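You operate a simulated robot arm through the tools that you are given. There is no shell and no other tool. Be economical: measure what you need, move in short steps, check, and stop when the job is done.

You run a simulated two-armed robot. Do the job below in one go: nothing can be reset, and whatever is moved stays where it is left.

TASK
On the top of the wide steel bench, pour about 80 ml from the clear jug into the yellow jug, holding that steady with the other hand, and put the clear jug back.
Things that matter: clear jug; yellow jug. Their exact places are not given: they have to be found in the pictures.

Only the result counts: the job must be done as asked and must still hold three seconds after the hand-in. Knocking over, shifting, dropping, spilling or breaking anything else fails it.

THE ROBOT
Two 7-joint arms with two-finger parallel grippers on one trunk, on a base that drives. Base frame: it is fixed to the floor where the robot stands at the start and does not move with it; the origin is under the middle of the robot, x ahead of it, y to its left, z up; the surface under the hand at the start is at about z = 850. Lengths are in mm, angles in degrees, forces in N, time in s.
The left shoulder is at the start at [20, 113, 1247], the right one opposite. With the tool pointing down near the work surface each hand reaches from about 180 to 600 mm from the robot's upright axis, wherever it stands, measured 20 degrees to its own side. Payload 1.57 kg a hand.
The TCP of each hand is the grasp point between the finger pads, 30 mm short of the fingertips. In the tool frame z runs along the fingers and y along their closing line. The gripper opens to 80 mm. The fingers are 17 mm wide and 12 mm thick; the gripper's body (40 by 82 mm) begins 80 mm behind the TCP.
Orientation is that of the tool frame in the base frame, as [roll, pitch, yaw] about the fixed x, y, z axes, in that order (R = Rz(yaw) Ry(pitch) Rx(roll)). With the fingers straight down and closing along the base's y, the tool's x points along the base's -x, its y along +y and its z along -z.

THE INTERFACE
- The arms move only by the tool play_rows. It takes "left_steps", "right_steps" or both (then of equal length, played together; a hand with none holds still); each is a list of rows, each an object of numbers (a shift or turn left out is 0, a gripper value left out holds the last): "gripper": the finger opening in mm, from 0 to 80; "dx", "dy", "dz": the shift along the tool's x, y, z in mm; "ax", "ay", "az": the turn, a rotation vector about the tool's x, y, z in degrees. In form: [{"gripper": .., "dx": .., "dy": .., "dz": .., "ax": .., "ay": .., "az": ..}, ...]. A call has 1 to 10 rows; each row shifts and turns the commanded pose from where the row before left it, along the tool's axes as they then stand. A row lasts 0.2 s, in which the tool goes at most 50 mm and 8.6 degrees; a call with a longer step from one row to the next is refused whole, and so is a gripper value outside its range. Where a pose cannot be reached the arm comes as near as it can. A force on the tool above 40 N (or 10 N above the force at the start of the call, whichever is more), or a blocked arm, ends the call early, and 0.2 s more pass. The fingers move at their own pace (about 45 mm/s each) and stop on an object; they squeeze with about 30 N. The grip force told is the motor's: it shows also when the fingers shut on nothing. Time passes only in rows, and 0.2 s behind the last, so rows that do not move let the fingers close. It gives the time, the measured TCP pose, the force on the tool (base axes), the opening and the grip force at its end, in the units of the frame above (readings bear some noise), with the torque about the TCP (base axes, N m) and any sound that the robot's microphone picked up.
- Cameras (640 x 400 px; columns grow to the right, rows downward): "scene" is now at [99.8, -20.3, 1386.1]; the picture's right is [-0.21, -0.98, 0.00], its down [-0.44, 0.09, -0.89] and it looks along [0.87, -0.18, -0.45] (base axes); focal length 254 px, centre (320, 200). "left" rides on the left gripper at [72, 7, -122] in its tool frame; the picture's right is [-0.09, 1.00, 0.00], its down [-0.84, -0.08, -0.54] and it looks along [-0.54, -0.05, 0.84] (tool axes); focal length 238 px, centre (320, 200). "right" rides on the right gripper at [72, -7, -122] in its tool frame; the picture's right is [0.09, 1.00, 0.00], its down [-0.84, 0.08, -0.54] and it looks along [-0.54, 0.05, 0.84] (tool axes); focal length 238 px, centre (320, 200).
- grab_frame(camera): a new picture of that camera. The clock stands still meanwhile.
- lift_body(by): slides the trunk up (or, below 0, down) by that many mm; the arms and the scene camera ride with it, the base frame stays. It gives what a move gives, with no picture.
- steer(legs): drives the robot by 1 to 6 legs, each [ahead, left, turn to the left] in mm, mm and degrees, along the robot's own axes; the way and the turn of a leg run together, so that a leg with both is an arc; at most 1500 mm and 180 degrees a leg. The arms and the cameras ride along, it lands a little off, and it stops where it bumps. It gives what a move gives.
- turn_head(pan, tilt): turns the head with the scene camera to pan (to the left, within 80 degrees either way) and tilt (down, from -29 to 69), counted from straight ahead of the robot. It gives what a move gives.
- pixel_to_xyz(camera, pixels): for up to 12 pixels [column, row] of the newest picture of that camera ("zoom" is the newest enlarged one), the place [x, y, z] in the base frame of the surface seen there, good to about 2 mm. The clock stands still meanwhile.
- zoom(camera, box): a new picture of the part [left, top, right, bottom] of that camera's present view, enlarged. The clock stands still meanwhile.
- sign_off(): hands the job in; it is judged then, once.

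Keep the steps short. Do not move on a guess: measure, check each grasp and each placing, and mend mistakes. In all there are 80 turns and 62 pictures (those below and enlarged ones count). Leave the grippers open and the arms clear of the work at the hand-in unless told otherwise, and finish with a single line.

The tools are called by a JSON object that holds its "method" and its "body". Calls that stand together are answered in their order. play_rows: Moves the arms, as the interface text tells. Its arguments: {"type":"object","properties":{"left_steps":{"type":"array","items":{"type":"object","properties":{"gripper":{"type":"number"},"dx":{"type":"number"},"dy":{"type":"number"},"dz":{"type":"number"},"ax":{"type":"number"},"ay":{"type":"number"},"az":{"type":"number"}}}},"right_steps":{"type":"array","items":{"type":"object","properties":{"gripper":{"type":"number"},"dx":{"type":"number"},"dy":{"type":"number"},"dz":{"type":"number"},"ax":{"type":"number"},"ay":{"type":"number"},"az":{"type":"number"}}}}},"required":[]} The other tools are called the same way: lift_body (by) slides the trunk up or down; steer (legs) drives the base; turn_head (pan, tilt) turns the head that bears the scene camera; grab_frame (camera) takes a picture; pixel_to_xyz (camera, pixels) gives the place of the surface under pixels of a picture; zoom (camera, box) takes an enlarged picture of a part of a camera's view; sign_off () hands the job in.

At the start:

```text
clock: 0.0
left_position: [460.9, 158.4, 1275.7]
left_tool_rot: [180.0, 0.0, -180.0]
left_wrist_force: [-0.3, 0.5, 0.2]
left_moment: [-0.01, 0.01, -0.04]
left_finger_gap: 79.9
left_gripper_force: 0.1
right_position: [401.5, -229.6, 1227.2]
right_tool_rot: [180.0, 0.0, 179.9]
right_wrist_force: [-0.4, -0.3, -0.2]
right_moment: [0.02, -0.02, 0.04]
right_finger_gap: 80.1
right_gripper_force: 0.1
trunk travel left (down, up): [-300.0, 270.0]
robot x, y, heading: [-2.1, 0.6, 0.3]
head pan, tilt: [-11.9, 27.0]
```

scene: 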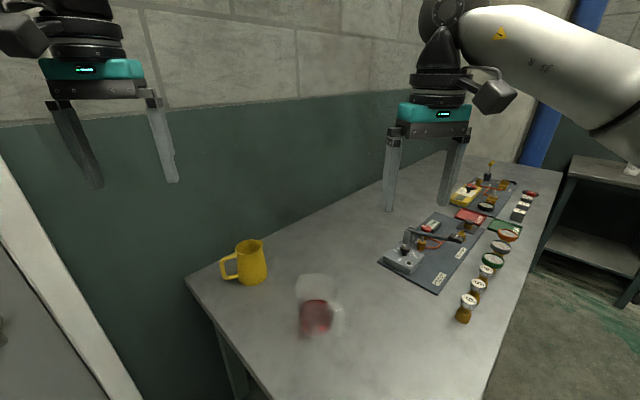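
right: 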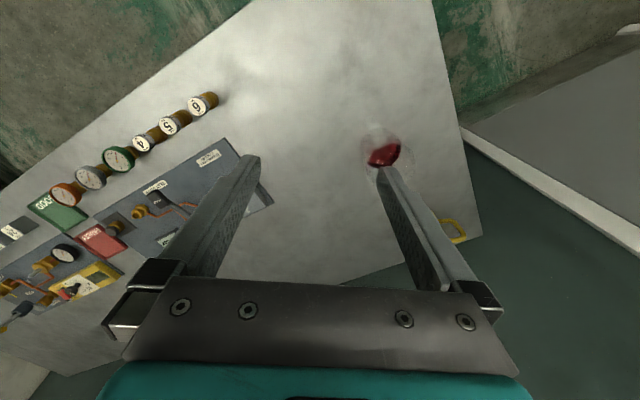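
left: 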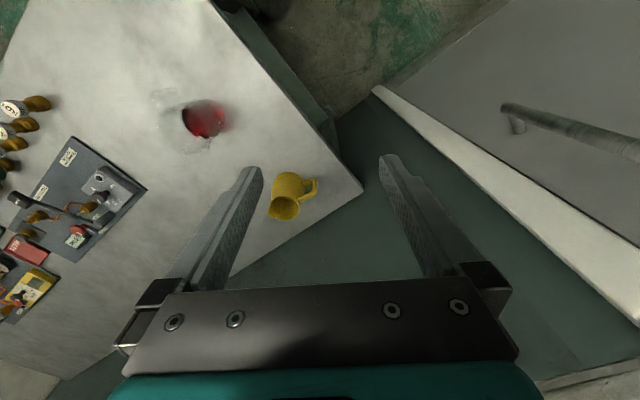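

I see the yellow jug near (250,262) and the clear jug with red liquid near (318,305). I'll zoom in on both.

{"method": "zoom", "body": {"camera": "scene", "box": [200, 220, 380, 350]}}

{"method": "zoom", "body": {"camera": "left", "box": [130, 70, 350, 230]}}

```text
3.08 times, centred on (290, 285) of scene
```

zoom: 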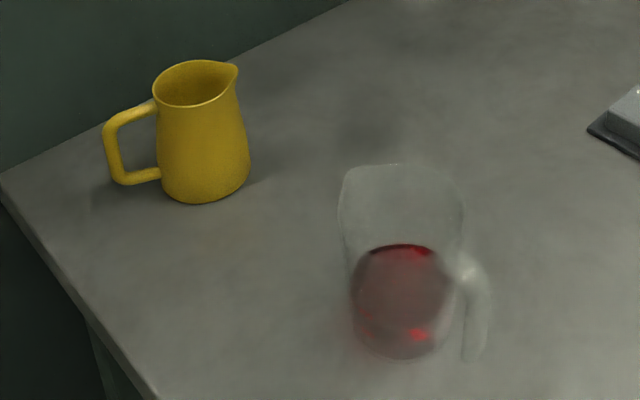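

```text
2.50 times, centred on (240, 150) of left
```

zoom: 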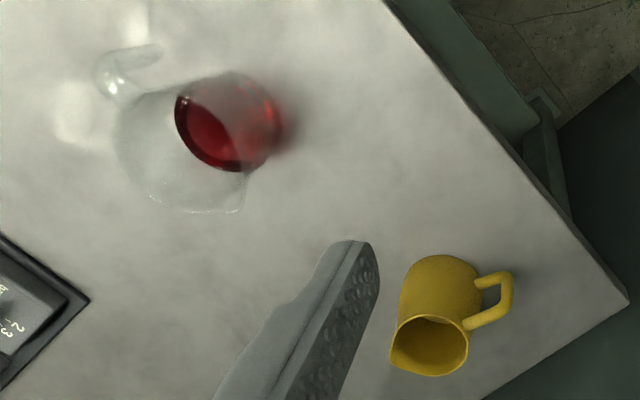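

Now measure points on both jugs and the table.

{"method": "pixel_to_xyz", "body": {"camera": "scene", "pixels": [[249, 255], [251, 284], [223, 269], [262, 243], [264, 270], [300, 278], [316, 274], [316, 321], [316, 335], [342, 318], [338, 307], [280, 330]]}}

{"method": "pixel_to_xyz", "body": {"camera": "zoom", "pixels": [[393, 345], [465, 335], [430, 317], [430, 374], [508, 285], [450, 280], [115, 90], [155, 50], [150, 200], [242, 208], [240, 120], [200, 130]]}}

```text
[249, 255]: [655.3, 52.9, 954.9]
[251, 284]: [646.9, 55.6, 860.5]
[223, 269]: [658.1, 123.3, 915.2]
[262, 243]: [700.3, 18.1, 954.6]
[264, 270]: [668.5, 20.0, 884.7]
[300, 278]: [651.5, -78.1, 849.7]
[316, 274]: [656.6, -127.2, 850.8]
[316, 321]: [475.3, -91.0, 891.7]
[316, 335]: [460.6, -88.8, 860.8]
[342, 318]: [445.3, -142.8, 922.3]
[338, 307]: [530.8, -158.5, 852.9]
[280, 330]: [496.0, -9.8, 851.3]
```

```text
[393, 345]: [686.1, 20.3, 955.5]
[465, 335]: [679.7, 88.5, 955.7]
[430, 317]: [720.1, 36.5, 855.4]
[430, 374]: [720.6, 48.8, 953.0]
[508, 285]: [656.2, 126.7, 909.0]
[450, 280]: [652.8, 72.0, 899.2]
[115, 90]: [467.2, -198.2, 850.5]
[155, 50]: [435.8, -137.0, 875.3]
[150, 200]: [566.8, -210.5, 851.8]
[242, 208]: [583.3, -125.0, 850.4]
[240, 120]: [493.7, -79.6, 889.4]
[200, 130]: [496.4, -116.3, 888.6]
```

Yellow rim is at about z 955 (centre about 685,55) and the clear jug's centre is about (495,-98). Next I look down to see the bench edges and the jugs better.

{"method": "turn_head", "body": {"pan": -5, "tilt": 50}}

{"method": "grab_frame", "body": {"camera": "scene"}}

```text
clock: 0.9
left_position: [461.9, 158.5, 1275.5]
left_tool_rot: [180.0, 0.0, -179.9]
left_wrist_force: [0.0, 0.7, -0.1]
left_moment: [0.02, 0.04, 0.03]
left_finger_gap: 79.9
left_gripper_force: 0.1
right_position: [402.3, -230.4, 1227.0]
right_tool_rot: [180.0, 0.0, 179.9]
right_wrist_force: [-0.9, 0.1, 0.8]
right_moment: [0.0, 0.04, 0.01]
right_finger_gap: 80.0
right_gripper_force: 0.1
trunk travel left (down, up): [-300.0, 270.0]
robot x, y, heading: [-2.6, 4.3, 0.1]
head pan, tilt: [-5.0, 50.0]
```

```text
56 pictures are left
```

scene: 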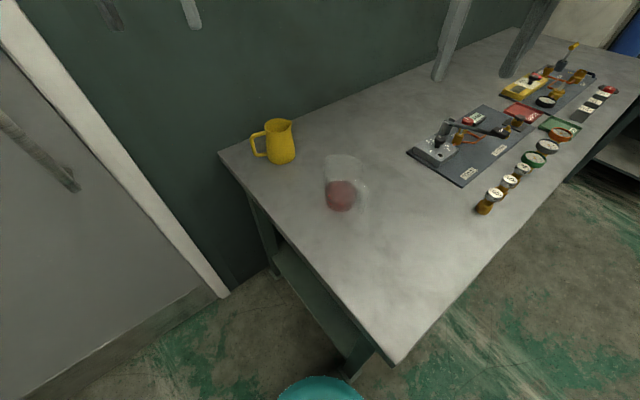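

{"method": "pixel_to_xyz", "body": {"camera": "scene", "pixels": [[222, 156], [300, 254], [393, 358], [470, 270], [348, 370], [225, 290], [320, 380]]}}

{"method": "zoom", "body": {"camera": "scene", "box": [240, 100, 400, 220]}}

```text
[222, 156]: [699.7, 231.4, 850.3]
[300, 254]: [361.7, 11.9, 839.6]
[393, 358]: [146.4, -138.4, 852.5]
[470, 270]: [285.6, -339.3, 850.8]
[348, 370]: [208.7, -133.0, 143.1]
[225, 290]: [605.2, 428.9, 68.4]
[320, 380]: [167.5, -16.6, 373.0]
```

```text
3.33 times, centred on (320, 160) of scene
```

zoom: 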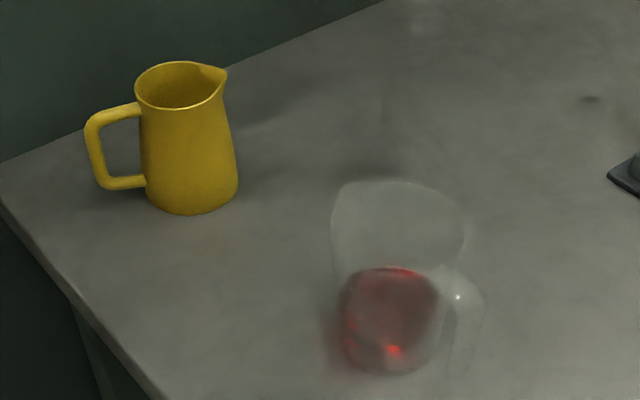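

The bench's near end runs from (146,-138) to (700,231). Facing it squarely (heading about -56°) puts the clear jug on my right and the yellow on my left. I'll back off, turn, and slide left partway.

{"method": "steer", "body": {"legs": [[-100, 0, 0], [0, 0, -56.4], [15, 380, 0]]}}

{"method": "turn_head", "body": {"pan": 10, "tilt": 45}}

{"method": "grab_frame", "body": {"camera": "scene"}}

```text
clock: 6.5
left_position: [613.1, -82.4, 1275.5]
left_tool_rot: [180.0, 0.0, 125.2]
left_wrist_force: [-0.1, -0.2, -1.0]
left_moment: [-0.02, 0.0, -0.01]
left_finger_gap: 79.9
left_gripper_force: 0.0
right_position: [260.8, -258.0, 1227.7]
right_tool_rot: [179.9, 0.1, 125.2]
right_wrist_force: [-0.7, 0.4, -0.1]
right_moment: [-0.04, 0.0, -0.01]
right_finger_gap: 79.9
right_gripper_force: 0.1
trunk travel left (down, up): [-300.0, 270.0]
robot x, y, heading: [217.5, 200.4, -54.4]
head pan, tilt: [-5.0, 50.0]
```

```text
clock: 7.2
left_position: [611.6, -81.8, 1277.0]
left_tool_rot: [-180.0, 0.0, 125.2]
left_wrist_force: [-0.2, 0.2, 0.2]
left_moment: [-0.01, 0.01, 0.02]
left_finger_gap: 80.0
left_gripper_force: 0.0
right_position: [260.8, -258.9, 1228.2]
right_tool_rot: [180.0, 0.0, 125.2]
right_wrist_force: [-0.4, 0.6, -0.2]
right_moment: [0.0, 0.0, 0.0]
right_finger_gap: 80.1
right_gripper_force: 0.1
trunk travel left (down, up): [-300.0, 270.0]
robot x, y, heading: [215.0, 204.8, -54.5]
head pan, tilt: [10.0, 45.0]
```

```text
54 pictures are left
```

scene: 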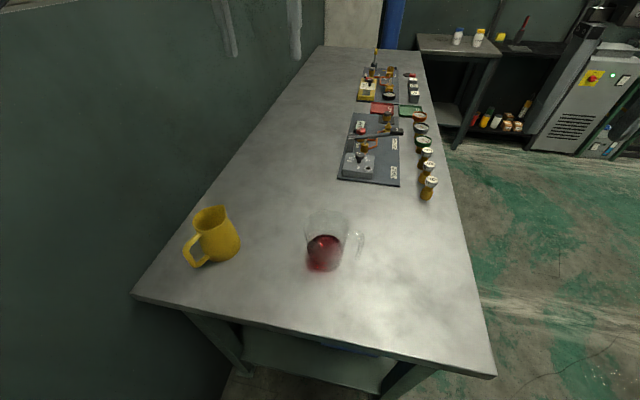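

Good view. I slide left another 130 mm and square up.

{"method": "steer", "body": {"legs": [[0, 130, -1.7]]}}

{"method": "grab_frame", "body": {"camera": "scene"}}

{"method": "zoom", "body": {"camera": "scene", "box": [220, 180, 420, 305]}}

{"method": "grab_frame", "body": {"camera": "right"}}

{"method": "grab_frame", "body": {"camera": "left"}}

```text
clock: 8.7
left_position: [699.4, -24.9, 1276.6]
left_tool_rot: [179.2, 0.1, 122.8]
left_wrist_force: [-0.5, -0.3, 0.3]
left_moment: [0.01, 0.02, 0.04]
left_finger_gap: 79.9
left_gripper_force: 0.0
right_position: [346.7, -185.8, 1227.3]
right_tool_rot: [179.6, 0.0, 123.3]
right_wrist_force: [-0.4, -0.5, 0.3]
right_moment: [-0.01, 0.01, 0.02]
right_finger_gap: 79.9
right_gripper_force: 0.0
trunk travel left (down, up): [-300.0, 270.0]
robot x, y, heading: [325.2, 277.4, -56.4]
head pan, tilt: [10.0, 45.0]
stopped in leg 1: the robot was blocked; the commanded pose is now the measured one
```

```text
53 pictures are left
```

scene: 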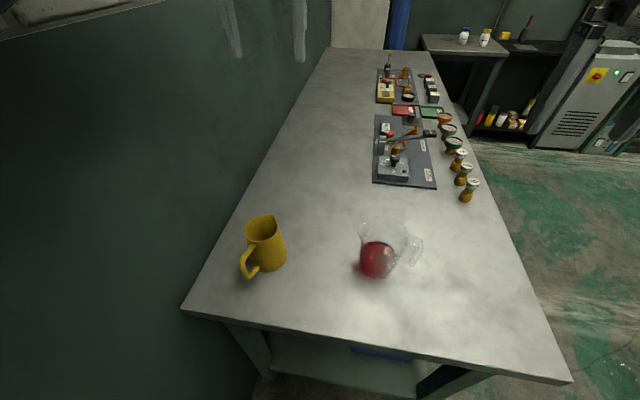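

```text
3.20 times, centred on (320, 242) of scene
```

zoom: 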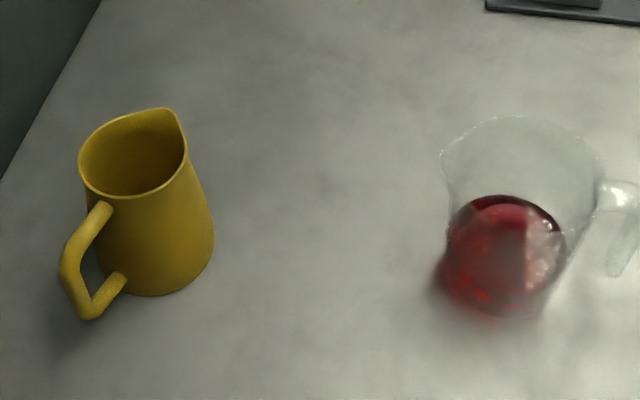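

```text
51 pictures are left
```

right: 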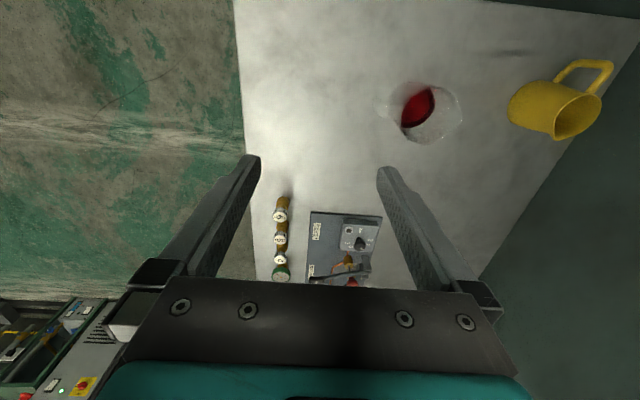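

```text
50 pictures are left
```

left: 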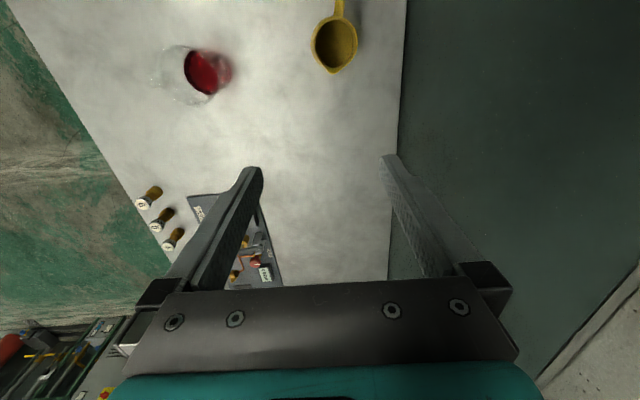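

It stopped touching the wall on the left at s≈380. I back off 30 mm to the right to free the arm.

{"method": "steer", "body": {"legs": [[0, -30, 0]]}}

{"method": "turn_head", "body": {"pan": 5, "tilt": 50}}

{"method": "zoom", "body": {"camera": "scene", "box": [300, 120, 428, 200]}}

```text
clock: 9.5
left_position: [681.2, -37.4, 1274.3]
left_tool_rot: [179.8, -0.2, 123.1]
left_wrist_force: [-0.5, -0.5, -0.7]
left_moment: [0.05, -0.01, -0.03]
left_finger_gap: 79.8
left_gripper_force: 0.0
right_position: [330.2, -200.4, 1227.5]
right_tool_rot: [180.0, 0.0, 123.4]
right_wrist_force: [-0.2, -0.7, -0.9]
right_moment: [0.01, -0.01, 0.04]
right_finger_gap: 80.1
right_gripper_force: 0.0
trunk travel left (down, up): [-300.0, 270.0]
robot x, y, heading: [303.6, 257.3, -56.5]
head pan, tilt: [10.0, 45.0]
```

```text
clock: 10.2
left_position: [682.7, -36.9, 1274.5]
left_tool_rot: [179.8, -0.2, 123.2]
left_wrist_force: [0.0, 0.0, 0.2]
left_moment: [-0.02, 0.0, -0.01]
left_finger_gap: 80.0
left_gripper_force: 0.1
right_position: [329.7, -200.3, 1229.1]
right_tool_rot: [179.9, 0.0, 123.4]
right_wrist_force: [0.5, 0.0, 1.5]
right_moment: [0.03, 0.01, -0.02]
right_finger_gap: 80.0
right_gripper_force: 0.1
trunk travel left (down, up): [-300.0, 270.0]
robot x, y, heading: [300.2, 261.4, -56.4]
head pan, tilt: [5.0, 50.0]
```

```text
5.00 times, centred on (364, 160) of scene
```

zoom: 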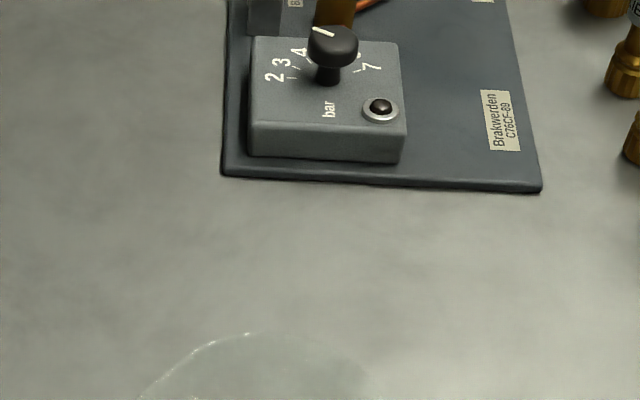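

Missed the jug with that crop; one more full frame and a proper crop.

{"method": "grab_frame", "body": {"camera": "scene"}}

{"method": "zoom", "body": {"camera": "scene", "box": [290, 170, 434, 260]}}

```text
48 pictures are left
```

scene: 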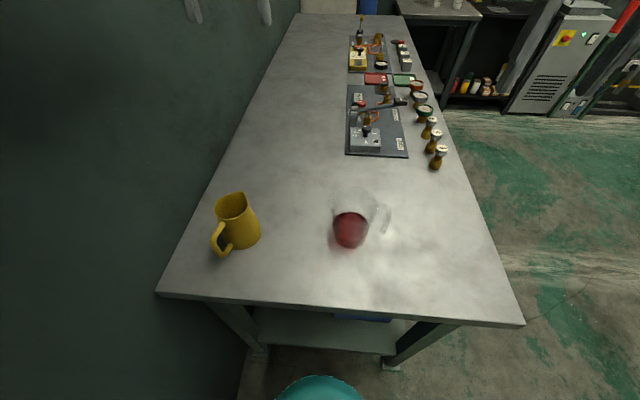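

```text
4.44 times, centred on (362, 215) of scene
```

zoom: 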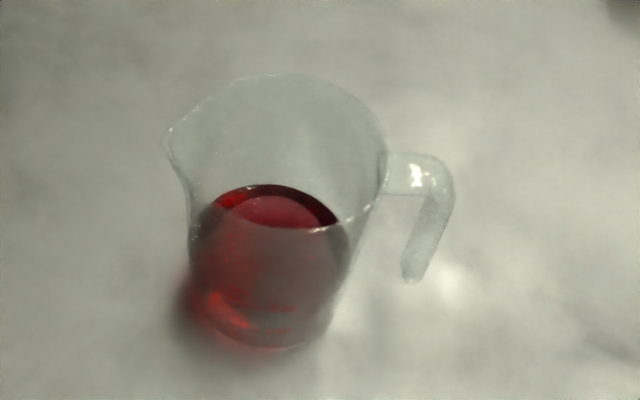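

Now the shape is clear: spout at left (168,130), handle to the right: top arm (415,165), hanging down to (412,280). Measure.

{"method": "pixel_to_xyz", "body": {"camera": "zoom", "pixels": [[415, 178], [398, 175], [446, 182], [438, 215], [425, 245], [412, 272], [168, 130], [330, 228], [270, 210], [275, 345], [200, 250], [345, 260]]}}

{"method": "pixel_to_xyz", "body": {"camera": "scene", "pixels": [[221, 229], [215, 240], [216, 247], [222, 254], [230, 249], [226, 226], [245, 198], [216, 205], [237, 214], [256, 222], [242, 247], [222, 236]]}}

{"method": "zoom", "body": {"camera": "scene", "box": [180, 175, 308, 255]}}

```text
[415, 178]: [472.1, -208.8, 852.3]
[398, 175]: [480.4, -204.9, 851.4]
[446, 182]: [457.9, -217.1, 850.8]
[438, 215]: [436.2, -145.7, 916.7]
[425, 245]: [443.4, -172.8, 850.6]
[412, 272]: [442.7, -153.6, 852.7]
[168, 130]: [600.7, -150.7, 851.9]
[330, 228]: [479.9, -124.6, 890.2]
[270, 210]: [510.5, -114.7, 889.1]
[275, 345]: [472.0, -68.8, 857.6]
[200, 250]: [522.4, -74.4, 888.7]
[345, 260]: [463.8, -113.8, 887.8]
```

```text
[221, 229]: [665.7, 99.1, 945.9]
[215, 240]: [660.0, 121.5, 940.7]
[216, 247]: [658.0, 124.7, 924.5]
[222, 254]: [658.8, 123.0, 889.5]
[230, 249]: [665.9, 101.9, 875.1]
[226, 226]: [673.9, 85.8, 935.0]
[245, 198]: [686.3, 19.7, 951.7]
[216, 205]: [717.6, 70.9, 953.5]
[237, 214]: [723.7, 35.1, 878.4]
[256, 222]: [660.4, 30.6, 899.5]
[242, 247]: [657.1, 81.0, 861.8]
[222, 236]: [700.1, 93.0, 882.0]
```

```text
5.00 times, centred on (244, 215) of scene
```

zoom: 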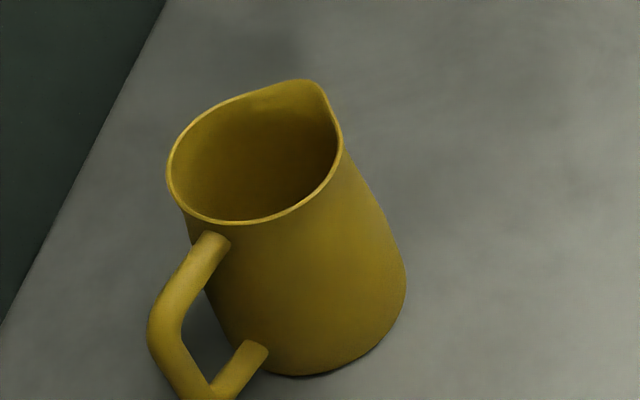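

Measurements: clear jug centre ≈(495,-98), handle bar ≈(440,-141), z 872–945, spout azimuth ≈38°. Yellow centre ≈(686,56), handle bar ≈(661,117), z 890–930. I'll first turn both hands in free air: left to face the yellow handle, tilted forward 40°; right yawed toward the clear handle.

{"method": "play_rows", "body": {"left_steps": [{"az": 5.2, "gripper": 50}, {"az": 5.2}, {"ay": -8}, {"ay": -8}, {"ay": -8}, {"ay": -8}, {"ay": -8}, {}, {}, {}], "right_steps": [{"az": -8.5, "gripper": 50}, {"az": -8.5}, {"az": -8.5}, {"az": -8.5}, {"az": -8.5}, {"az": -8.5}, {"az": -8.5}, {"az": -8.5}, {"az": -8.5}, {"az": -8.5}]}}

{"method": "play_rows", "body": {"right_steps": [{"az": -8.5}, {"az": -1.1}, {"ay": -8.4}, {"ay": -8.4}, {"ay": -8.4}, {"ay": -8.4}, {"ay": -8.4}, {"ay": -8.0}, {}]}}

```text
clock: 12.6
left_position: [577.4, -81.4, 1285.0]
left_tool_rot: [173.2, 39.8, 99.7]
left_wrist_force: [1.6, -0.9, 0.9]
left_moment: [0.05, 0.07, -0.03]
left_finger_gap: 50.0
left_gripper_force: 0.1
right_position: [315.7, -39.0, 1195.7]
right_tool_rot: [-179.6, 2.2, -151.9]
right_wrist_force: [-0.5, -1.1, 0.6]
right_moment: [0.06, -0.01, 0.02]
right_finger_gap: 49.9
right_gripper_force: 0.0
right hand out of reach, approached as far as the arm can: row 5, 6, 7, 8, 9, 10
trunk travel left (down, up): [-300.0, 270.0]
robot x, y, heading: [294.5, 258.3, -56.7]
head pan, tilt: [5.0, 50.0]
stopped in row 10 (left hand): the arm was blocked; the commanded pose is now the measured one
```

```text
clock: 14.8
left_position: [572.1, -80.6, 1284.8]
left_tool_rot: [173.3, 39.5, 98.8]
left_wrist_force: [0.1, -0.2, 0.9]
left_moment: [0.06, 0.07, -0.01]
left_finger_gap: 50.1
left_gripper_force: 0.1
right_position: [314.1, 36.5, 1207.6]
right_tool_rot: [-178.7, 51.8, -141.3]
right_wrist_force: [-0.2, -0.1, 0.0]
right_moment: [0.06, 0.02, 0.0]
right_finger_gap: 50.1
right_gripper_force: 0.0
right hand out of reach, approached as far as the arm can: row 1, 2, 3, 4, 5, 6, 7, 8
trunk travel left (down, up): [-300.0, 270.0]
robot x, y, heading: [291.5, 263.1, -56.6]
head pan, tilt: [5.0, 50.0]
stopped in row 9 (right hand): the arm was blocked; the commanded pose is now the measured one
```

The left arm is pushing against the wall and the right hand is too close to the chest. I move the base right 80 and back 40 for room.

{"method": "steer", "body": {"legs": [[-40, -90, 0]]}}

{"method": "turn_head", "body": {"pan": 15, "tilt": 35}}

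{"method": "grab_frame", "body": {"camera": "scene"}}

```text
clock: 15.9
left_position: [520.9, -86.3, 1275.8]
left_tool_rot: [176.1, 39.7, 101.6]
left_wrist_force: [-0.1, -0.1, -0.3]
left_moment: [0.03, 0.01, 0.04]
left_finger_gap: 50.0
left_gripper_force: 0.0
right_position: [252.8, 28.0, 1208.7]
right_tool_rot: [-180.0, 50.2, -142.0]
right_wrist_force: [0.1, -1.3, -0.5]
right_moment: [0.0, -0.03, -0.04]
right_finger_gap: 50.1
right_gripper_force: 0.0
trunk travel left (down, up): [-300.0, 270.0]
robot x, y, heading: [200.0, 244.1, -56.6]
head pan, tilt: [5.0, 50.0]
```

```text
clock: 16.7
left_position: [522.3, -84.4, 1275.9]
left_tool_rot: [176.4, 39.6, 101.5]
left_wrist_force: [-0.1, 0.1, 0.2]
left_moment: [-0.01, -0.02, 0.02]
left_finger_gap: 50.3
left_gripper_force: 0.0
right_position: [253.9, 27.5, 1209.5]
right_tool_rot: [-179.9, 50.0, -142.2]
right_wrist_force: [-0.3, 0.2, 1.0]
right_moment: [0.02, 0.01, 0.0]
right_finger_gap: 50.0
right_gripper_force: 0.1
trunk travel left (down, up): [-300.0, 270.0]
robot x, y, heading: [202.3, 243.3, -56.7]
head pan, tilt: [15.0, 35.0]
```

```text
45 pictures are left
```

scene: 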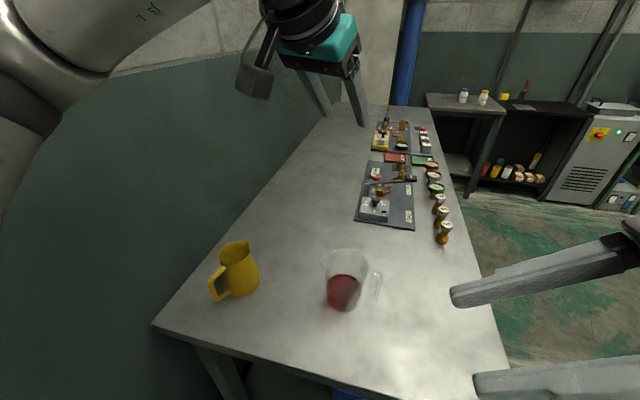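

Now room exists. Move both hands over staging points: right toward (374,-193,1209), left to (638,170,1276) with its orientation squared to the handle.

{"method": "play_rows", "body": {"left_steps": [{"ax": 3.6}, {"ax": -3.65, "az": -4.45}, {"ax": -3.65, "az": -4.45}, {"dx": 24.2, "dy": 34.4, "dz": -20}, {"dx": 24.2, "dy": 34.4, "dz": -20}, {"dx": 24.2, "dy": 34.4, "dz": -20}, {"dx": 24.2, "dy": 34.4, "dz": -20}, {"dx": 24.2, "dy": 34.4, "dz": -20}, {"dx": 24.2, "dy": 34.4, "dz": -20}, {}], "right_steps": [{"dx": 4.4, "dy": -41.2, "dz": -5.2}, {"dx": 4.4, "dy": -41.2, "dz": -5.2}, {"dx": 4.4, "dy": -41.2, "dz": -5.2}, {"dx": 4.4, "dy": -41.2, "dz": -5.2}, {"dx": 4.4, "dy": -41.2, "dz": -5.2}, {"dx": 4.4, "dy": -41.2, "dz": -5.2}, {}, {}, {}, {}]}}

```text
clock: 18.6
left_position: [528.1, 38.5, 1278.5]
left_tool_rot: [-179.8, 38.4, 98.0]
left_wrist_force: [-0.3, -0.9, -0.2]
left_moment: [0.04, 0.02, -0.03]
left_finger_gap: 49.9
left_gripper_force: 0.0
right_position: [273.6, -36.1, 1281.2]
right_tool_rot: [179.6, 52.4, -143.5]
right_wrist_force: [0.1, -0.5, -0.2]
right_moment: [0.02, -0.02, 0.0]
right_finger_gap: 50.1
right_gripper_force: 0.0
right hand out of reach, approached as far as the arm can: row 1, 2, 3, 4, 5, 6
trunk travel left (down, up): [-300.0, 270.0]
robot x, y, heading: [191.1, 238.7, -57.7]
head pan, tilt: [15.0, 35.0]
stopped in row 9 (left hand): the arm was blocked; the commanded pose is now the measured one
```

Left elbow still meets the wall. A better stance is facing about -20° near the corner: then both hands point inward naturally and the wall is far. I drive there: right, turn, ahead.

{"method": "steer", "body": {"legs": [[0, -150, 0], [0, 0, 37.5], [120, 40, 0]]}}

{"method": "turn_head", "body": {"pan": 5, "tilt": 45}}

{"method": "grab_frame", "body": {"camera": "scene"}}

```text
clock: 22.7
left_position: [595.8, 257.6, 1272.9]
left_tool_rot: [-177.3, 39.7, 138.8]
left_wrist_force: [0.3, -0.3, 0.5]
left_moment: [0.0, -0.05, 0.01]
left_finger_gap: 50.2
left_gripper_force: 0.0
right_position: [440.0, 36.9, 1282.7]
right_tool_rot: [179.9, 50.0, -105.2]
right_wrist_force: [-0.5, 0.5, -0.4]
right_moment: [-0.01, -0.02, 0.0]
right_finger_gap: 50.0
right_gripper_force: 0.2
trunk travel left (down, up): [-300.0, 270.0]
robot x, y, heading: [199.3, 157.1, -19.7]
head pan, tilt: [15.0, 35.0]
```

```text
clock: 23.4
left_position: [595.9, 257.9, 1273.1]
left_tool_rot: [-177.3, 39.7, 138.8]
left_wrist_force: [-0.4, 0.1, -0.5]
left_moment: [0.01, -0.01, -0.01]
left_finger_gap: 50.0
left_gripper_force: 0.0
right_position: [440.8, 35.7, 1283.0]
right_tool_rot: [179.9, 50.1, -105.2]
right_wrist_force: [0.5, -0.2, 0.8]
right_moment: [0.0, -0.01, 0.0]
right_finger_gap: 50.1
right_gripper_force: 0.1
trunk travel left (down, up): [-300.0, 270.0]
robot x, y, heading: [203.6, 158.0, -19.6]
head pan, tilt: [5.0, 45.0]
```

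```text
44 pictures are left
```

scene: 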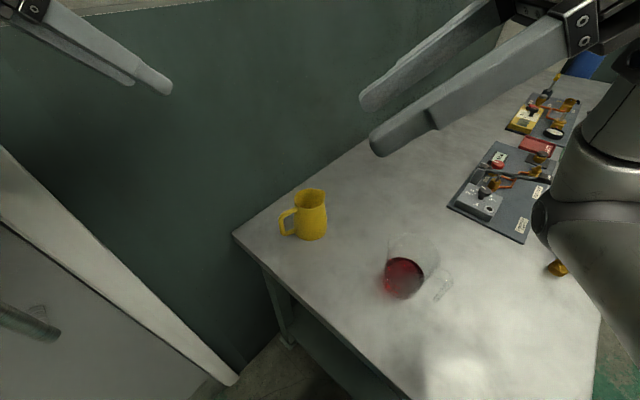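

The stance works. Now re-aim both hands (right yaw to -142°, left yaw to 113°) and come partway down toward the staging points.

{"method": "play_rows", "body": {"left_steps": [{"ax": -2.7}, {"ax": 4.1, "az": 4.96}, {"ax": 4.1, "az": 4.96}, {"ax": 4.1, "az": 4.96}, {"ax": 4.1, "az": 4.96}, {"dx": 10.5, "dy": 0.9, "dz": 43.2}, {"dx": 10.5, "dy": 0.9, "dz": 43.2}, {"dx": 10.5, "dy": 0.9, "dz": 43.2}, {"dx": 10.5, "dy": 0.9, "dz": 43.2}, {"dx": 10.5, "dy": 0.9, "dz": 43.2}], "right_steps": [{"ax": 5.67, "az": 4.76}, {"ax": 5.67, "az": 4.76}, {"ax": 5.67, "az": 4.76}, {"ax": 5.67, "az": 4.76}, {"ax": 5.67, "az": 4.76}, {"dx": 39.9, "dy": -23.2, "dz": -8.7}, {"dx": 39.9, "dy": -23.2, "dz": -8.7}, {"dx": 39.9, "dy": -23.2, "dz": -8.7}, {"dx": 39.9, "dy": -23.2, "dz": -8.7}, {"dx": 39.9, "dy": -23.2, "dz": -8.7}]}}

```text
clock: 25.6
left_position: [585.1, 190.6, 1153.2]
left_tool_rot: [179.9, 39.7, 112.8]
left_wrist_force: [-0.9, 0.3, 1.3]
left_moment: [-0.02, 0.01, 0.04]
left_finger_gap: 50.0
left_gripper_force: 0.1
left hand out of reach, approached as far as the arm can: row 7, 8, 9, 10
right_position: [380.3, -112.4, 1200.8]
right_tool_rot: [179.7, 50.1, -142.7]
right_wrist_force: [-0.6, 0.6, -0.3]
right_moment: [-0.02, -0.03, -0.02]
right_finger_gap: 50.2
right_gripper_force: 0.2
right hand out of reach, approached as far as the arm can: row 6, 7, 9, 10
trunk travel left (down, up): [-300.0, 270.0]
robot x, y, heading: [201.6, 158.9, -19.7]
head pan, tilt: [5.0, 45.0]
```

Both are near their staging points but short of the commanded pose, as the poses are easier lower down. Continue down.

{"method": "play_rows", "body": {"left_steps": [{"dx": 30.6, "dz": 37}, {"dx": 30.6, "dz": 37}, {}, {}, {}], "right_steps": [{"dx": 38.7, "dy": -5.8, "dz": 22}, {"dx": 38.7, "dy": -5.8, "dz": 22}, {"dx": 38.7, "dy": -5.8, "dz": 22}, {"dx": 38.7, "dy": -5.8, "dz": 22}, {}]}}

{"method": "grab_frame", "body": {"camera": "scene"}}

```text
clock: 26.0
left_position: [538.8, 125.0, 1103.7]
left_tool_rot: [-166.7, 46.1, 112.7]
left_wrist_force: [1.5, 3.6, -2.9]
left_moment: [-0.54, 0.06, -0.08]
left_finger_gap: 49.9
left_gripper_force: 0.0
right_position: [378.7, -104.8, 1201.4]
right_tool_rot: [-179.9, 49.9, -142.2]
right_wrist_force: [0.5, -1.1, 0.2]
right_moment: [0.05, -0.01, 0.06]
right_finger_gap: 50.1
right_gripper_force: 0.1
right hand out of reach, approached as far as the arm can: row 1, 2
trunk travel left (down, up): [-300.0, 270.0]
robot x, y, heading: [201.7, 151.6, -19.4]
head pan, tilt: [5.0, 45.0]
stopped in row 2 (left hand): the arm was blocked; the commanded pose is now the measured one
```

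```text
43 pictures are left
```

scene: 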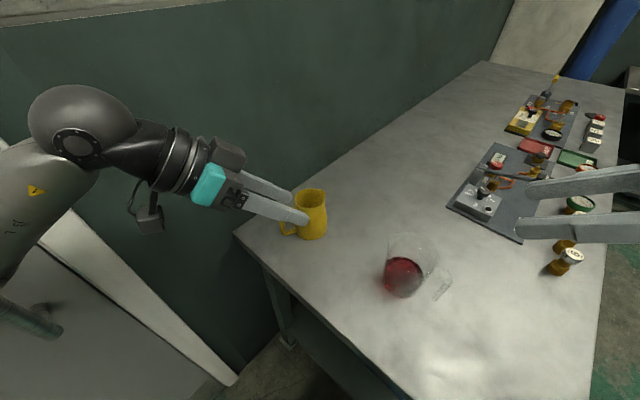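

Left arm was blocked again. Let me measure where the elbow is relative to wall and door frame.

{"method": "pixel_to_xyz", "body": {"camera": "scene", "pixels": [[60, 110], [20, 200], [150, 140], [200, 185], [150, 215], [20, 310], [100, 280], [50, 320], [230, 150], [120, 60], [20, 40]]}}

```text
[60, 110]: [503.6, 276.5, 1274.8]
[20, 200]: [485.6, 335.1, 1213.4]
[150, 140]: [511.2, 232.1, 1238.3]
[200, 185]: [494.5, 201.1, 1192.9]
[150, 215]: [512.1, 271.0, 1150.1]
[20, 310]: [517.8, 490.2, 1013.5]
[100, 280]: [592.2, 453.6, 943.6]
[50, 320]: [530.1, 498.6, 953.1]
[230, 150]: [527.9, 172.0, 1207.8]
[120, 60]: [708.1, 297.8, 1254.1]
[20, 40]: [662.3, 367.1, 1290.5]
```

The wrist/elbow is crowded between handle and wall. I'll back the base 100 mm away from the wall along the bench end so the left arm stretches more.

{"method": "steer", "body": {"legs": [[-60, -80, 0]]}}

{"method": "play_rows", "body": {"right_steps": [{}, {}], "left_steps": [{}, {}]}}

```text
clock: 26.7
left_position: [540.3, 122.4, 1105.0]
left_tool_rot: [-167.0, 45.6, 112.8]
left_wrist_force: [0.8, -0.8, 0.5]
left_moment: [0.0, -0.04, 0.0]
left_finger_gap: 50.1
left_gripper_force: 0.3
right_position: [379.3, -109.9, 1200.5]
right_tool_rot: [179.7, 50.1, -142.6]
right_wrist_force: [-0.4, 0.2, -1.4]
right_moment: [-0.01, 0.01, 0.02]
right_finger_gap: 50.0
right_gripper_force: 0.1
trunk travel left (down, up): [-300.0, 270.0]
robot x, y, heading: [199.0, 153.9, -19.5]
head pan, tilt: [5.0, 45.0]
stopped in leg 1: the robot was blocked; the commanded pose is now the measured one
```

```text
clock: 27.3
left_position: [539.6, 121.9, 1103.0]
left_tool_rot: [-167.0, 45.7, 112.7]
left_wrist_force: [0.2, -0.5, 0.0]
left_moment: [0.05, 0.03, -0.03]
left_finger_gap: 50.1
left_gripper_force: 0.0
right_position: [379.3, -111.1, 1199.7]
right_tool_rot: [179.6, 50.2, -142.6]
right_wrist_force: [-0.7, -1.0, -0.2]
right_moment: [-0.01, -0.03, 0.0]
right_finger_gap: 49.9
right_gripper_force: 0.1
trunk travel left (down, up): [-300.0, 270.0]
robot x, y, heading: [198.9, 156.4, -19.4]
head pan, tilt: [5.0, 45.0]
```

Blocked moving back-right too; something's touching. I look left to see the arm.

{"method": "turn_head", "body": {"pan": 60, "tilt": 35}}

{"method": "grab_frame", "body": {"camera": "scene"}}

{"method": "turn_head", "body": {"pan": -60, "tilt": 40}}

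{"method": "grab_frame", "body": {"camera": "scene"}}

```text
clock: 28.5
left_position: [540.1, 122.8, 1103.3]
left_tool_rot: [-167.1, 45.7, 112.7]
left_wrist_force: [0.5, -0.7, -0.2]
left_moment: [0.01, 0.03, 0.03]
left_finger_gap: 50.0
left_gripper_force: 0.0
right_position: [379.2, -109.4, 1199.4]
right_tool_rot: [179.6, 50.1, -142.5]
right_wrist_force: [0.3, 0.1, 0.1]
right_moment: [-0.02, 0.01, 0.0]
right_finger_gap: 49.6
right_gripper_force: 0.0
trunk travel left (down, up): [-300.0, 270.0]
robot x, y, heading: [197.7, 156.5, -19.5]
head pan, tilt: [60.0, 35.0]
```

```text
42 pictures are left
```

scene: 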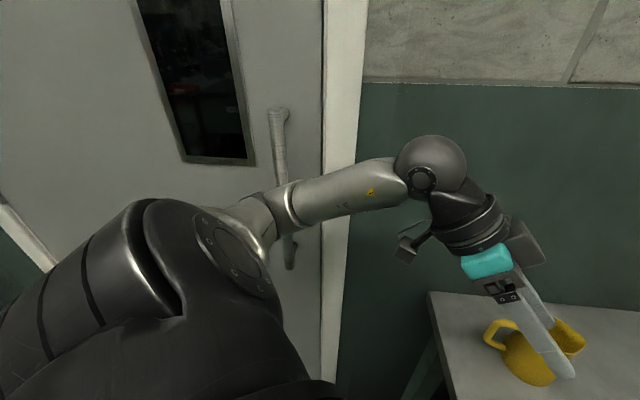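

```text
clock: 30.5
left_position: [540.3, 122.4, 1103.1]
left_tool_rot: [-167.0, 45.8, 112.7]
left_wrist_force: [0.1, -0.3, -0.1]
left_moment: [0.0, -0.01, 0.01]
left_finger_gap: 50.1
left_gripper_force: 0.1
right_position: [379.8, -110.4, 1199.2]
right_tool_rot: [179.6, 50.1, -142.5]
right_wrist_force: [-0.3, -0.4, -0.6]
right_moment: [0.02, -0.02, -0.03]
right_finger_gap: 50.0
right_gripper_force: 0.1
trunk travel left (down, up): [-300.0, 270.0]
robot x, y, heading: [198.1, 152.6, -19.5]
head pan, tilt: [-60.0, 40.0]
```

```text
41 pictures are left
```

scene: 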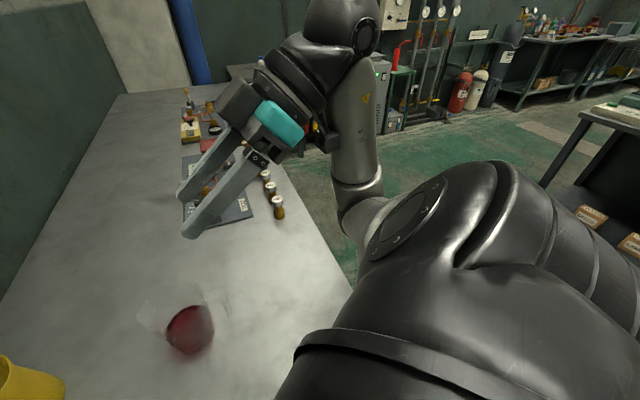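

The left elbow is by the door's pull handle. I draw the left hand up and inward to free it, then move the base.

{"method": "play_rows", "body": {"left_steps": [{"dx": -35, "dy": 6}, {"dx": -35, "dy": 6}, {"dx": -35, "dy": 6}, {"dx": -35, "dy": 6}]}}

{"method": "steer", "body": {"legs": [[0, -100, 0]]}}

```text
clock: 31.5
left_position: [574.5, 131.0, 1119.4]
left_tool_rot: [-158.8, 38.5, 127.9]
left_wrist_force: [-0.8, -0.6, 0.4]
left_moment: [0.01, -0.06, 0.08]
left_finger_gap: 50.3
left_gripper_force: 0.0
right_position: [389.1, -74.5, 1204.7]
right_tool_rot: [-178.7, 50.3, -134.2]
right_wrist_force: [-0.3, 0.2, 0.2]
right_moment: [-0.03, -0.05, -0.05]
right_finger_gap: 49.9
right_gripper_force: 0.1
trunk travel left (down, up): [-300.0, 270.0]
robot x, y, heading: [194.8, 154.3, -12.1]
head pan, tilt: [-60.0, 40.0]
stopped in row 4 (left hand): the arm was blocked; the commanded pose is now the measured one
```

```text
clock: 32.6
left_position: [573.8, 42.2, 1117.1]
left_tool_rot: [-158.3, 38.3, 126.7]
left_wrist_force: [-0.3, 1.2, 0.3]
left_moment: [-0.02, 0.01, -0.01]
left_finger_gap: 49.9
left_gripper_force: 0.0
right_position: [393.1, -154.1, 1199.1]
right_tool_rot: [179.5, 50.0, -136.1]
right_wrist_force: [0.0, 0.9, 0.7]
right_moment: [0.01, 0.01, 0.04]
right_finger_gap: 50.0
right_gripper_force: 0.0
trunk travel left (down, up): [-300.0, 270.0]
robot x, y, heading: [183.9, 84.2, -12.9]
head pan, tilt: [-60.0, 40.0]
stopped in leg 1: the robot was blocked; the commanded pose is now the measured one
```

Freed from the door. Now it bumps the bench (too close). Back off 70 mm and turn slightly.

{"method": "steer", "body": {"legs": [[-75, 0, 0], [0, 0, -7]]}}

{"method": "turn_head", "body": {"pan": 5, "tilt": 45}}

{"method": "grab_frame", "body": {"camera": "scene"}}

```text
clock: 34.2
left_position: [493.3, 9.2, 1117.1]
left_tool_rot: [-158.3, 38.3, 119.5]
left_wrist_force: [-0.6, 1.0, 0.9]
left_moment: [0.02, -0.04, 0.01]
left_finger_gap: 49.8
left_gripper_force: 0.1
right_position: [290.5, -165.2, 1199.8]
right_tool_rot: [179.4, 50.1, -143.2]
right_wrist_force: [0.5, 0.7, 0.1]
right_moment: [0.01, 0.0, 0.0]
right_finger_gap: 50.0
right_gripper_force: 0.0
trunk travel left (down, up): [-300.0, 270.0]
robot x, y, heading: [107.3, 101.9, -19.9]
head pan, tilt: [-60.0, 40.0]
```

```text
clock: 35.5
left_position: [494.2, 9.5, 1116.6]
left_tool_rot: [-158.3, 38.4, 119.6]
left_wrist_force: [-0.4, 0.2, -0.9]
left_moment: [0.0, -0.01, -0.02]
left_finger_gap: 49.8
left_gripper_force: 0.0
right_position: [290.3, -164.5, 1200.1]
right_tool_rot: [179.4, 50.0, -143.3]
right_wrist_force: [0.2, 0.5, -0.2]
right_moment: [0.0, -0.01, -0.01]
right_finger_gap: 50.3
right_gripper_force: 0.1
trunk travel left (down, up): [-300.0, 270.0]
robot x, y, heading: [109.0, 100.8, -20.2]
head pan, tilt: [5.0, 45.0]
```

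```text
40 pictures are left
```

scene: 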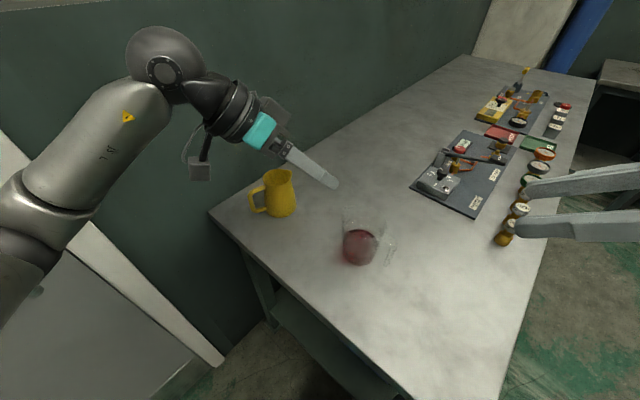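

Clear now: robot at (109,101). Straighten the left hand (tilt 30°, yaw 113°) and move above the yellow handle; bring the right one down toward its staging point.

{"method": "play_rows", "body": {"left_steps": [{"ax": -7.2}, {"ax": -7.2}, {"ax": -7.3}, {"ax": 4.1, "az": 5.2}, {"ay": 8.4}, {"dx": 17, "dy": 39.3, "dz": -5.9}, {"dx": 17, "dy": 39.3, "dz": -5.9}, {"dx": 17, "dy": 39.3, "dz": -5.9}, {"dx": 17, "dy": 39.3, "dz": -5.9}, {"dx": 17, "dy": 39.3, "dz": -5.9}], "right_steps": [{}, {}, {}, {}, {}, {"dx": 13.2, "dy": -18.5, "dz": 27}, {"dx": 13.2, "dy": -18.5, "dz": 27}, {"dx": 13.2, "dy": -18.5, "dz": 27}, {"dx": 13.2, "dy": -18.5, "dz": 27}, {}]}}

```text
clock: 37.7
left_position: [565.5, 91.0, 1109.4]
left_tool_rot: [179.9, 29.8, 113.0]
left_wrist_force: [0.1, 0.0, -0.4]
left_moment: [-0.03, -0.01, 0.04]
left_finger_gap: 49.9
left_gripper_force: 0.0
left hand out of reach, approached as far as the arm can: row 8, 9, 10
right_position: [322.7, -149.6, 1190.8]
right_tool_rot: [179.3, 50.0, -143.3]
right_wrist_force: [-0.3, -0.5, 0.1]
right_moment: [-0.03, -0.03, 0.06]
right_finger_gap: 50.1
right_gripper_force: 0.0
right hand out of reach, approached as far as the arm can: row 6, 7, 8, 9
trunk travel left (down, up): [-300.0, 270.0]
robot x, y, heading: [116.1, 101.9, -20.0]
head pan, tilt: [5.0, 45.0]
```

Both hands stop short: the wrists are level with the shoulders, so the tilt costs bend. Raising the trunk 200 mm should let forearms slope down toward the work; both hands rise in free space.

{"method": "lift_body", "body": {"by": 200}}

{"method": "play_rows", "body": {"left_steps": [{"dx": 20, "dz": 34.6}, {"dx": 20, "dz": 34.6}, {"dx": 20, "dz": 34.6}, {"dx": 20, "dz": 34.6}, {"dx": 20, "dz": 34.6}], "right_steps": [{"dx": 30.6, "dz": 25.7}, {"dx": 30.6, "dz": 25.7}, {"dx": 30.6, "dz": 25.7}, {"dx": 30.6, "dz": 25.7}, {"dx": 30.6, "dz": 25.7}]}}

```text
clock: 39.9
left_position: [565.9, 90.7, 1307.5]
left_tool_rot: [180.0, 29.9, 113.0]
left_wrist_force: [0.3, 0.0, 0.0]
left_moment: [0.01, 0.02, -0.01]
left_finger_gap: 49.9
left_gripper_force: 0.1
right_position: [323.0, -149.1, 1388.3]
right_tool_rot: [179.3, 49.8, -143.3]
right_wrist_force: [-0.6, 0.4, -0.3]
right_moment: [0.01, -0.07, 0.0]
right_finger_gap: 49.8
right_gripper_force: 0.0
trunk travel left (down, up): [-500.0, 70.0]
robot x, y, heading: [111.5, 105.5, -20.0]
head pan, tilt: [5.0, 45.0]
```

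```text
clock: 41.1
left_position: [564.4, 91.3, 1109.0]
left_tool_rot: [-179.9, 29.9, 113.0]
left_wrist_force: [0.0, 0.2, 0.1]
left_moment: [0.04, 0.02, 0.0]
left_finger_gap: 50.1
left_gripper_force: 0.0
right_position: [323.7, -147.6, 1389.3]
right_tool_rot: [179.3, 50.0, -143.3]
right_wrist_force: [0.1, 0.1, 0.4]
right_moment: [-0.01, -0.01, -0.02]
right_finger_gap: 50.1
right_gripper_force: 0.0
right hand out of reach, approached as far as the arm can: row 1, 2, 3, 4, 5
trunk travel left (down, up): [-500.0, 70.0]
robot x, y, heading: [110.7, 100.7, -19.8]
head pan, tilt: [5.0, 45.0]
```

The left hand now tracks. Continue left to above the handle; right: reduce the tilt to 30° and head to its staging point.

{"method": "play_rows", "body": {"left_steps": [{"dx": 12, "dy": 33, "dz": -7}, {"dx": 12, "dy": 33, "dz": -7}, {"dx": 12, "dy": 33, "dz": -7}, {}, {}, {}, {}], "right_steps": [{"ay": 6.7}, {"ay": 6.7}, {"ay": 6.6}, {"dx": 0.7, "dy": -21.7, "dz": 30.4}, {"dx": 0.7, "dy": -21.7, "dz": 30.4}, {"dx": 0.7, "dy": -21.7, "dz": 30.4}, {}]}}

```text
clock: 42.7
left_position: [586.5, 116.3, 1108.9]
left_tool_rot: [180.0, 29.8, 113.1]
left_wrist_force: [-0.9, -0.2, 0.3]
left_moment: [0.0, -0.01, 0.0]
left_finger_gap: 50.3
left_gripper_force: 0.0
left hand out of reach, approached as far as the arm can: row 2, 3
right_position: [353.8, -159.5, 1354.4]
right_tool_rot: [179.5, 29.9, -143.1]
right_wrist_force: [-1.0, 0.4, -0.2]
right_moment: [-0.02, 0.01, 0.03]
right_finger_gap: 50.1
right_gripper_force: 0.1
right hand out of reach, approached as far as the arm can: row 5, 6
trunk travel left (down, up): [-500.0, 70.0]
robot x, y, heading: [106.5, 102.9, -19.9]
head pan, tilt: [5.0, 45.0]
```

Pattern: both hands hit a limit when turned more than ~50° inward from neutral. The wrist likely has more range the other way, so I'll untilt and turn each hand the other way round (camera on the upper side), in free air.

{"method": "play_rows", "body": {"left_steps": [{"ay": 7.5}, {"ay": 7.5}, {"ay": 7.5}, {"ay": 7.5}, {"az": -8.5}, {"az": -8.5}, {"az": -8.5}, {"az": -8.5}, {"az": -8.5}, {"az": -8.5}], "right_steps": [{"ay": 7.5}, {"ay": 7.5}, {"ay": 7.5}, {"ay": 7.5}, {"az": 8.5}, {"az": 8.5}, {"az": 8.5}, {"az": 8.5}, {"az": 8.5}, {"az": 8.5}]}}

{"method": "play_rows", "body": {"left_steps": [{"az": -8.5}, {"az": -8.5}, {"az": -8.5}, {"az": -8.5}, {"az": -8.5}, {"az": -8.5}, {"az": -8.5}, {"az": -8.5}, {"az": -8.5}, {"az": -8.5}], "right_steps": [{"az": 8.5}, {"az": 8.5}, {"az": 8.5}, {"az": 8.5}, {"az": 8.5}, {"az": 8.5}, {"az": 8.5}, {"az": 8.5}, {"az": 8.5}, {"az": 8.5}]}}

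```text
clock: 44.9
left_position: [528.3, 172.5, 1168.6]
left_tool_rot: [179.9, -0.2, 164.2]
left_wrist_force: [0.1, -0.3, 0.6]
left_moment: [-0.01, 0.01, -0.01]
left_finger_gap: 50.3
left_gripper_force: 0.2
left hand out of reach, approached as far as the arm can: row 1, 2, 3
right_position: [352.5, -160.5, 1354.2]
right_tool_rot: [179.8, -0.4, 166.0]
right_wrist_force: [-0.3, -0.2, -0.3]
right_moment: [-0.02, 0.01, 0.02]
right_finger_gap: 50.1
right_gripper_force: 0.0
trunk travel left (down, up): [-500.0, 70.0]
robot x, y, heading: [107.9, 100.1, -19.7]
head pan, tilt: [5.0, 45.0]
```

```text
clock: 47.1
left_position: [528.1, 171.7, 1168.2]
left_tool_rot: [180.0, 0.1, -110.9]
left_wrist_force: [0.1, -0.6, -0.3]
left_moment: [0.01, 0.01, -0.01]
left_finger_gap: 50.1
left_gripper_force: 0.1
right_position: [354.6, -157.8, 1353.3]
right_tool_rot: [-179.6, -0.2, 81.0]
right_wrist_force: [0.3, 0.6, 0.0]
right_moment: [-0.01, -0.04, -0.01]
right_finger_gap: 49.9
right_gripper_force: 0.0
trunk travel left (down, up): [-500.0, 70.0]
robot x, y, heading: [107.6, 101.3, -19.7]
head pan, tilt: [5.0, 45.0]
```

That direction is free. Finish the turn (left yaw -67°, right 38°) and tilt inward.

{"method": "play_rows", "body": {"left_steps": [{"az": -8.5}, {"az": -8.5}, {"az": -8.5}, {"az": -8.5}, {"az": -8.5}, {"ay": 8}, {"ay": 8}, {"ay": 8}, {"ay": 6}, {}], "right_steps": [{"az": 8.5}, {"az": 8.5}, {"az": 8.5}, {"az": 8.5}, {"az": 8.5}, {"ay": 8}, {"ay": 8}, {"ay": 8}, {"ay": 8}, {"ay": 8}]}}

```text
clock: 49.3
left_position: [526.0, 172.3, 1168.3]
left_tool_rot: [180.0, -30.0, -68.6]
left_wrist_force: [0.3, 0.5, -0.2]
left_moment: [-0.03, -0.05, 0.03]
left_finger_gap: 50.3
left_gripper_force: 0.1
right_position: [351.8, -160.8, 1353.8]
right_tool_rot: [-179.4, -40.0, 38.5]
right_wrist_force: [0.2, 0.2, 0.1]
right_moment: [0.03, -0.02, -0.02]
right_finger_gap: 49.8
right_gripper_force: 0.0
trunk travel left (down, up): [-500.0, 70.0]
robot x, y, heading: [107.7, 102.6, -19.9]
head pan, tilt: [5.0, 45.0]
```

All reachable now. Move both down toward the staging points.

{"method": "play_rows", "body": {"left_steps": [{"dx": -3.6, "dy": -26.4, "dz": 29.1}, {"dx": -3.6, "dy": -26.4, "dz": 29.1}, {"dx": -3.6, "dy": -26.4, "dz": 29.1}, {"dx": -3.6, "dy": -26.4, "dz": 29.1}, {}, {}, {}], "right_steps": [{"dx": -24.5, "dy": 5.6, "dz": 31.6}, {"dx": -24.5, "dy": 5.6, "dz": 31.6}, {"dx": -24.5, "dy": 5.6, "dz": 31.6}, {"dx": -24.5, "dy": 5.6, "dz": 31.6}, {"dx": -24.5, "dy": 5.6, "dz": 31.6}, {"dx": -24.5, "dy": 5.6, "dz": 31.6}, {}]}}

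{"method": "grab_frame", "body": {"camera": "left"}}

{"method": "grab_frame", "body": {"camera": "right"}}

{"method": "grab_frame", "body": {"camera": "scene"}}

```text
clock: 50.9
left_position: [642.9, 170.3, 1057.0]
left_tool_rot: [180.0, -29.8, -68.5]
left_wrist_force: [1.4, -0.6, 0.3]
left_moment: [0.0, 0.02, -0.02]
left_finger_gap: 50.0
left_gripper_force: 0.1
right_position: [380.9, -177.8, 1112.7]
right_tool_rot: [-179.5, -39.9, 38.5]
right_wrist_force: [0.1, 0.5, -0.4]
right_moment: [0.02, -0.03, 0.02]
right_finger_gap: 50.1
right_gripper_force: 0.0
trunk travel left (down, up): [-500.0, 70.0]
robot x, y, heading: [107.0, 97.7, -19.9]
head pan, tilt: [5.0, 45.0]
```

```text
39 pictures are left
```

left: 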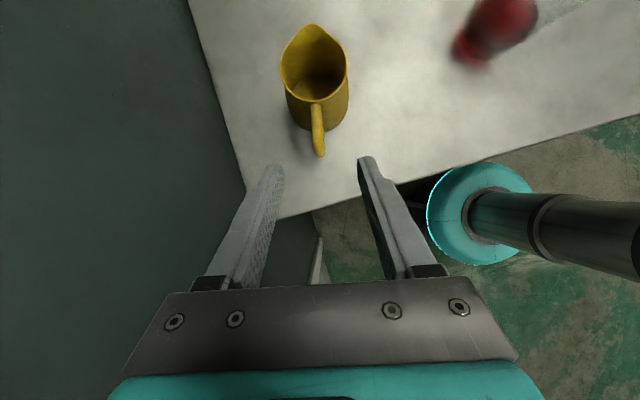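

```text
38 pictures are left
```

right: 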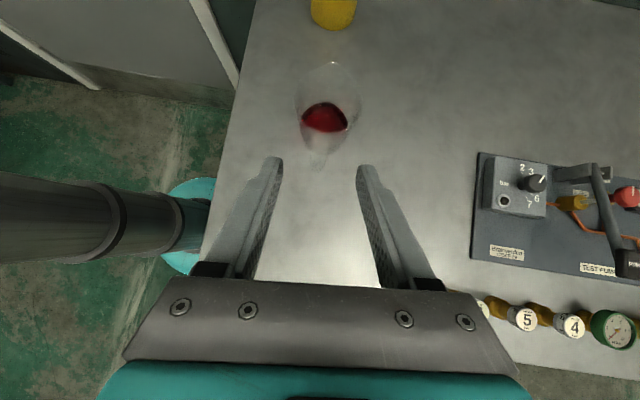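

```text
37 pictures are left
```

scene: 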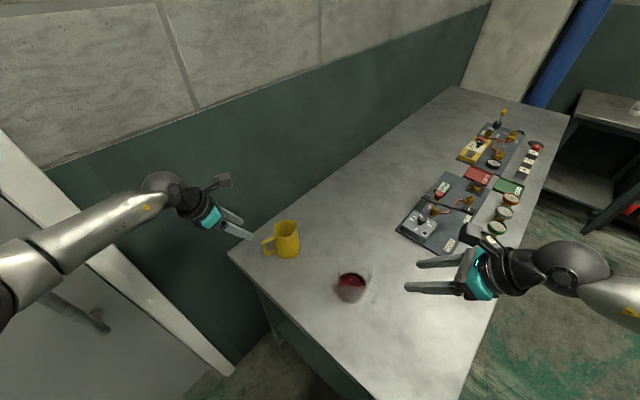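

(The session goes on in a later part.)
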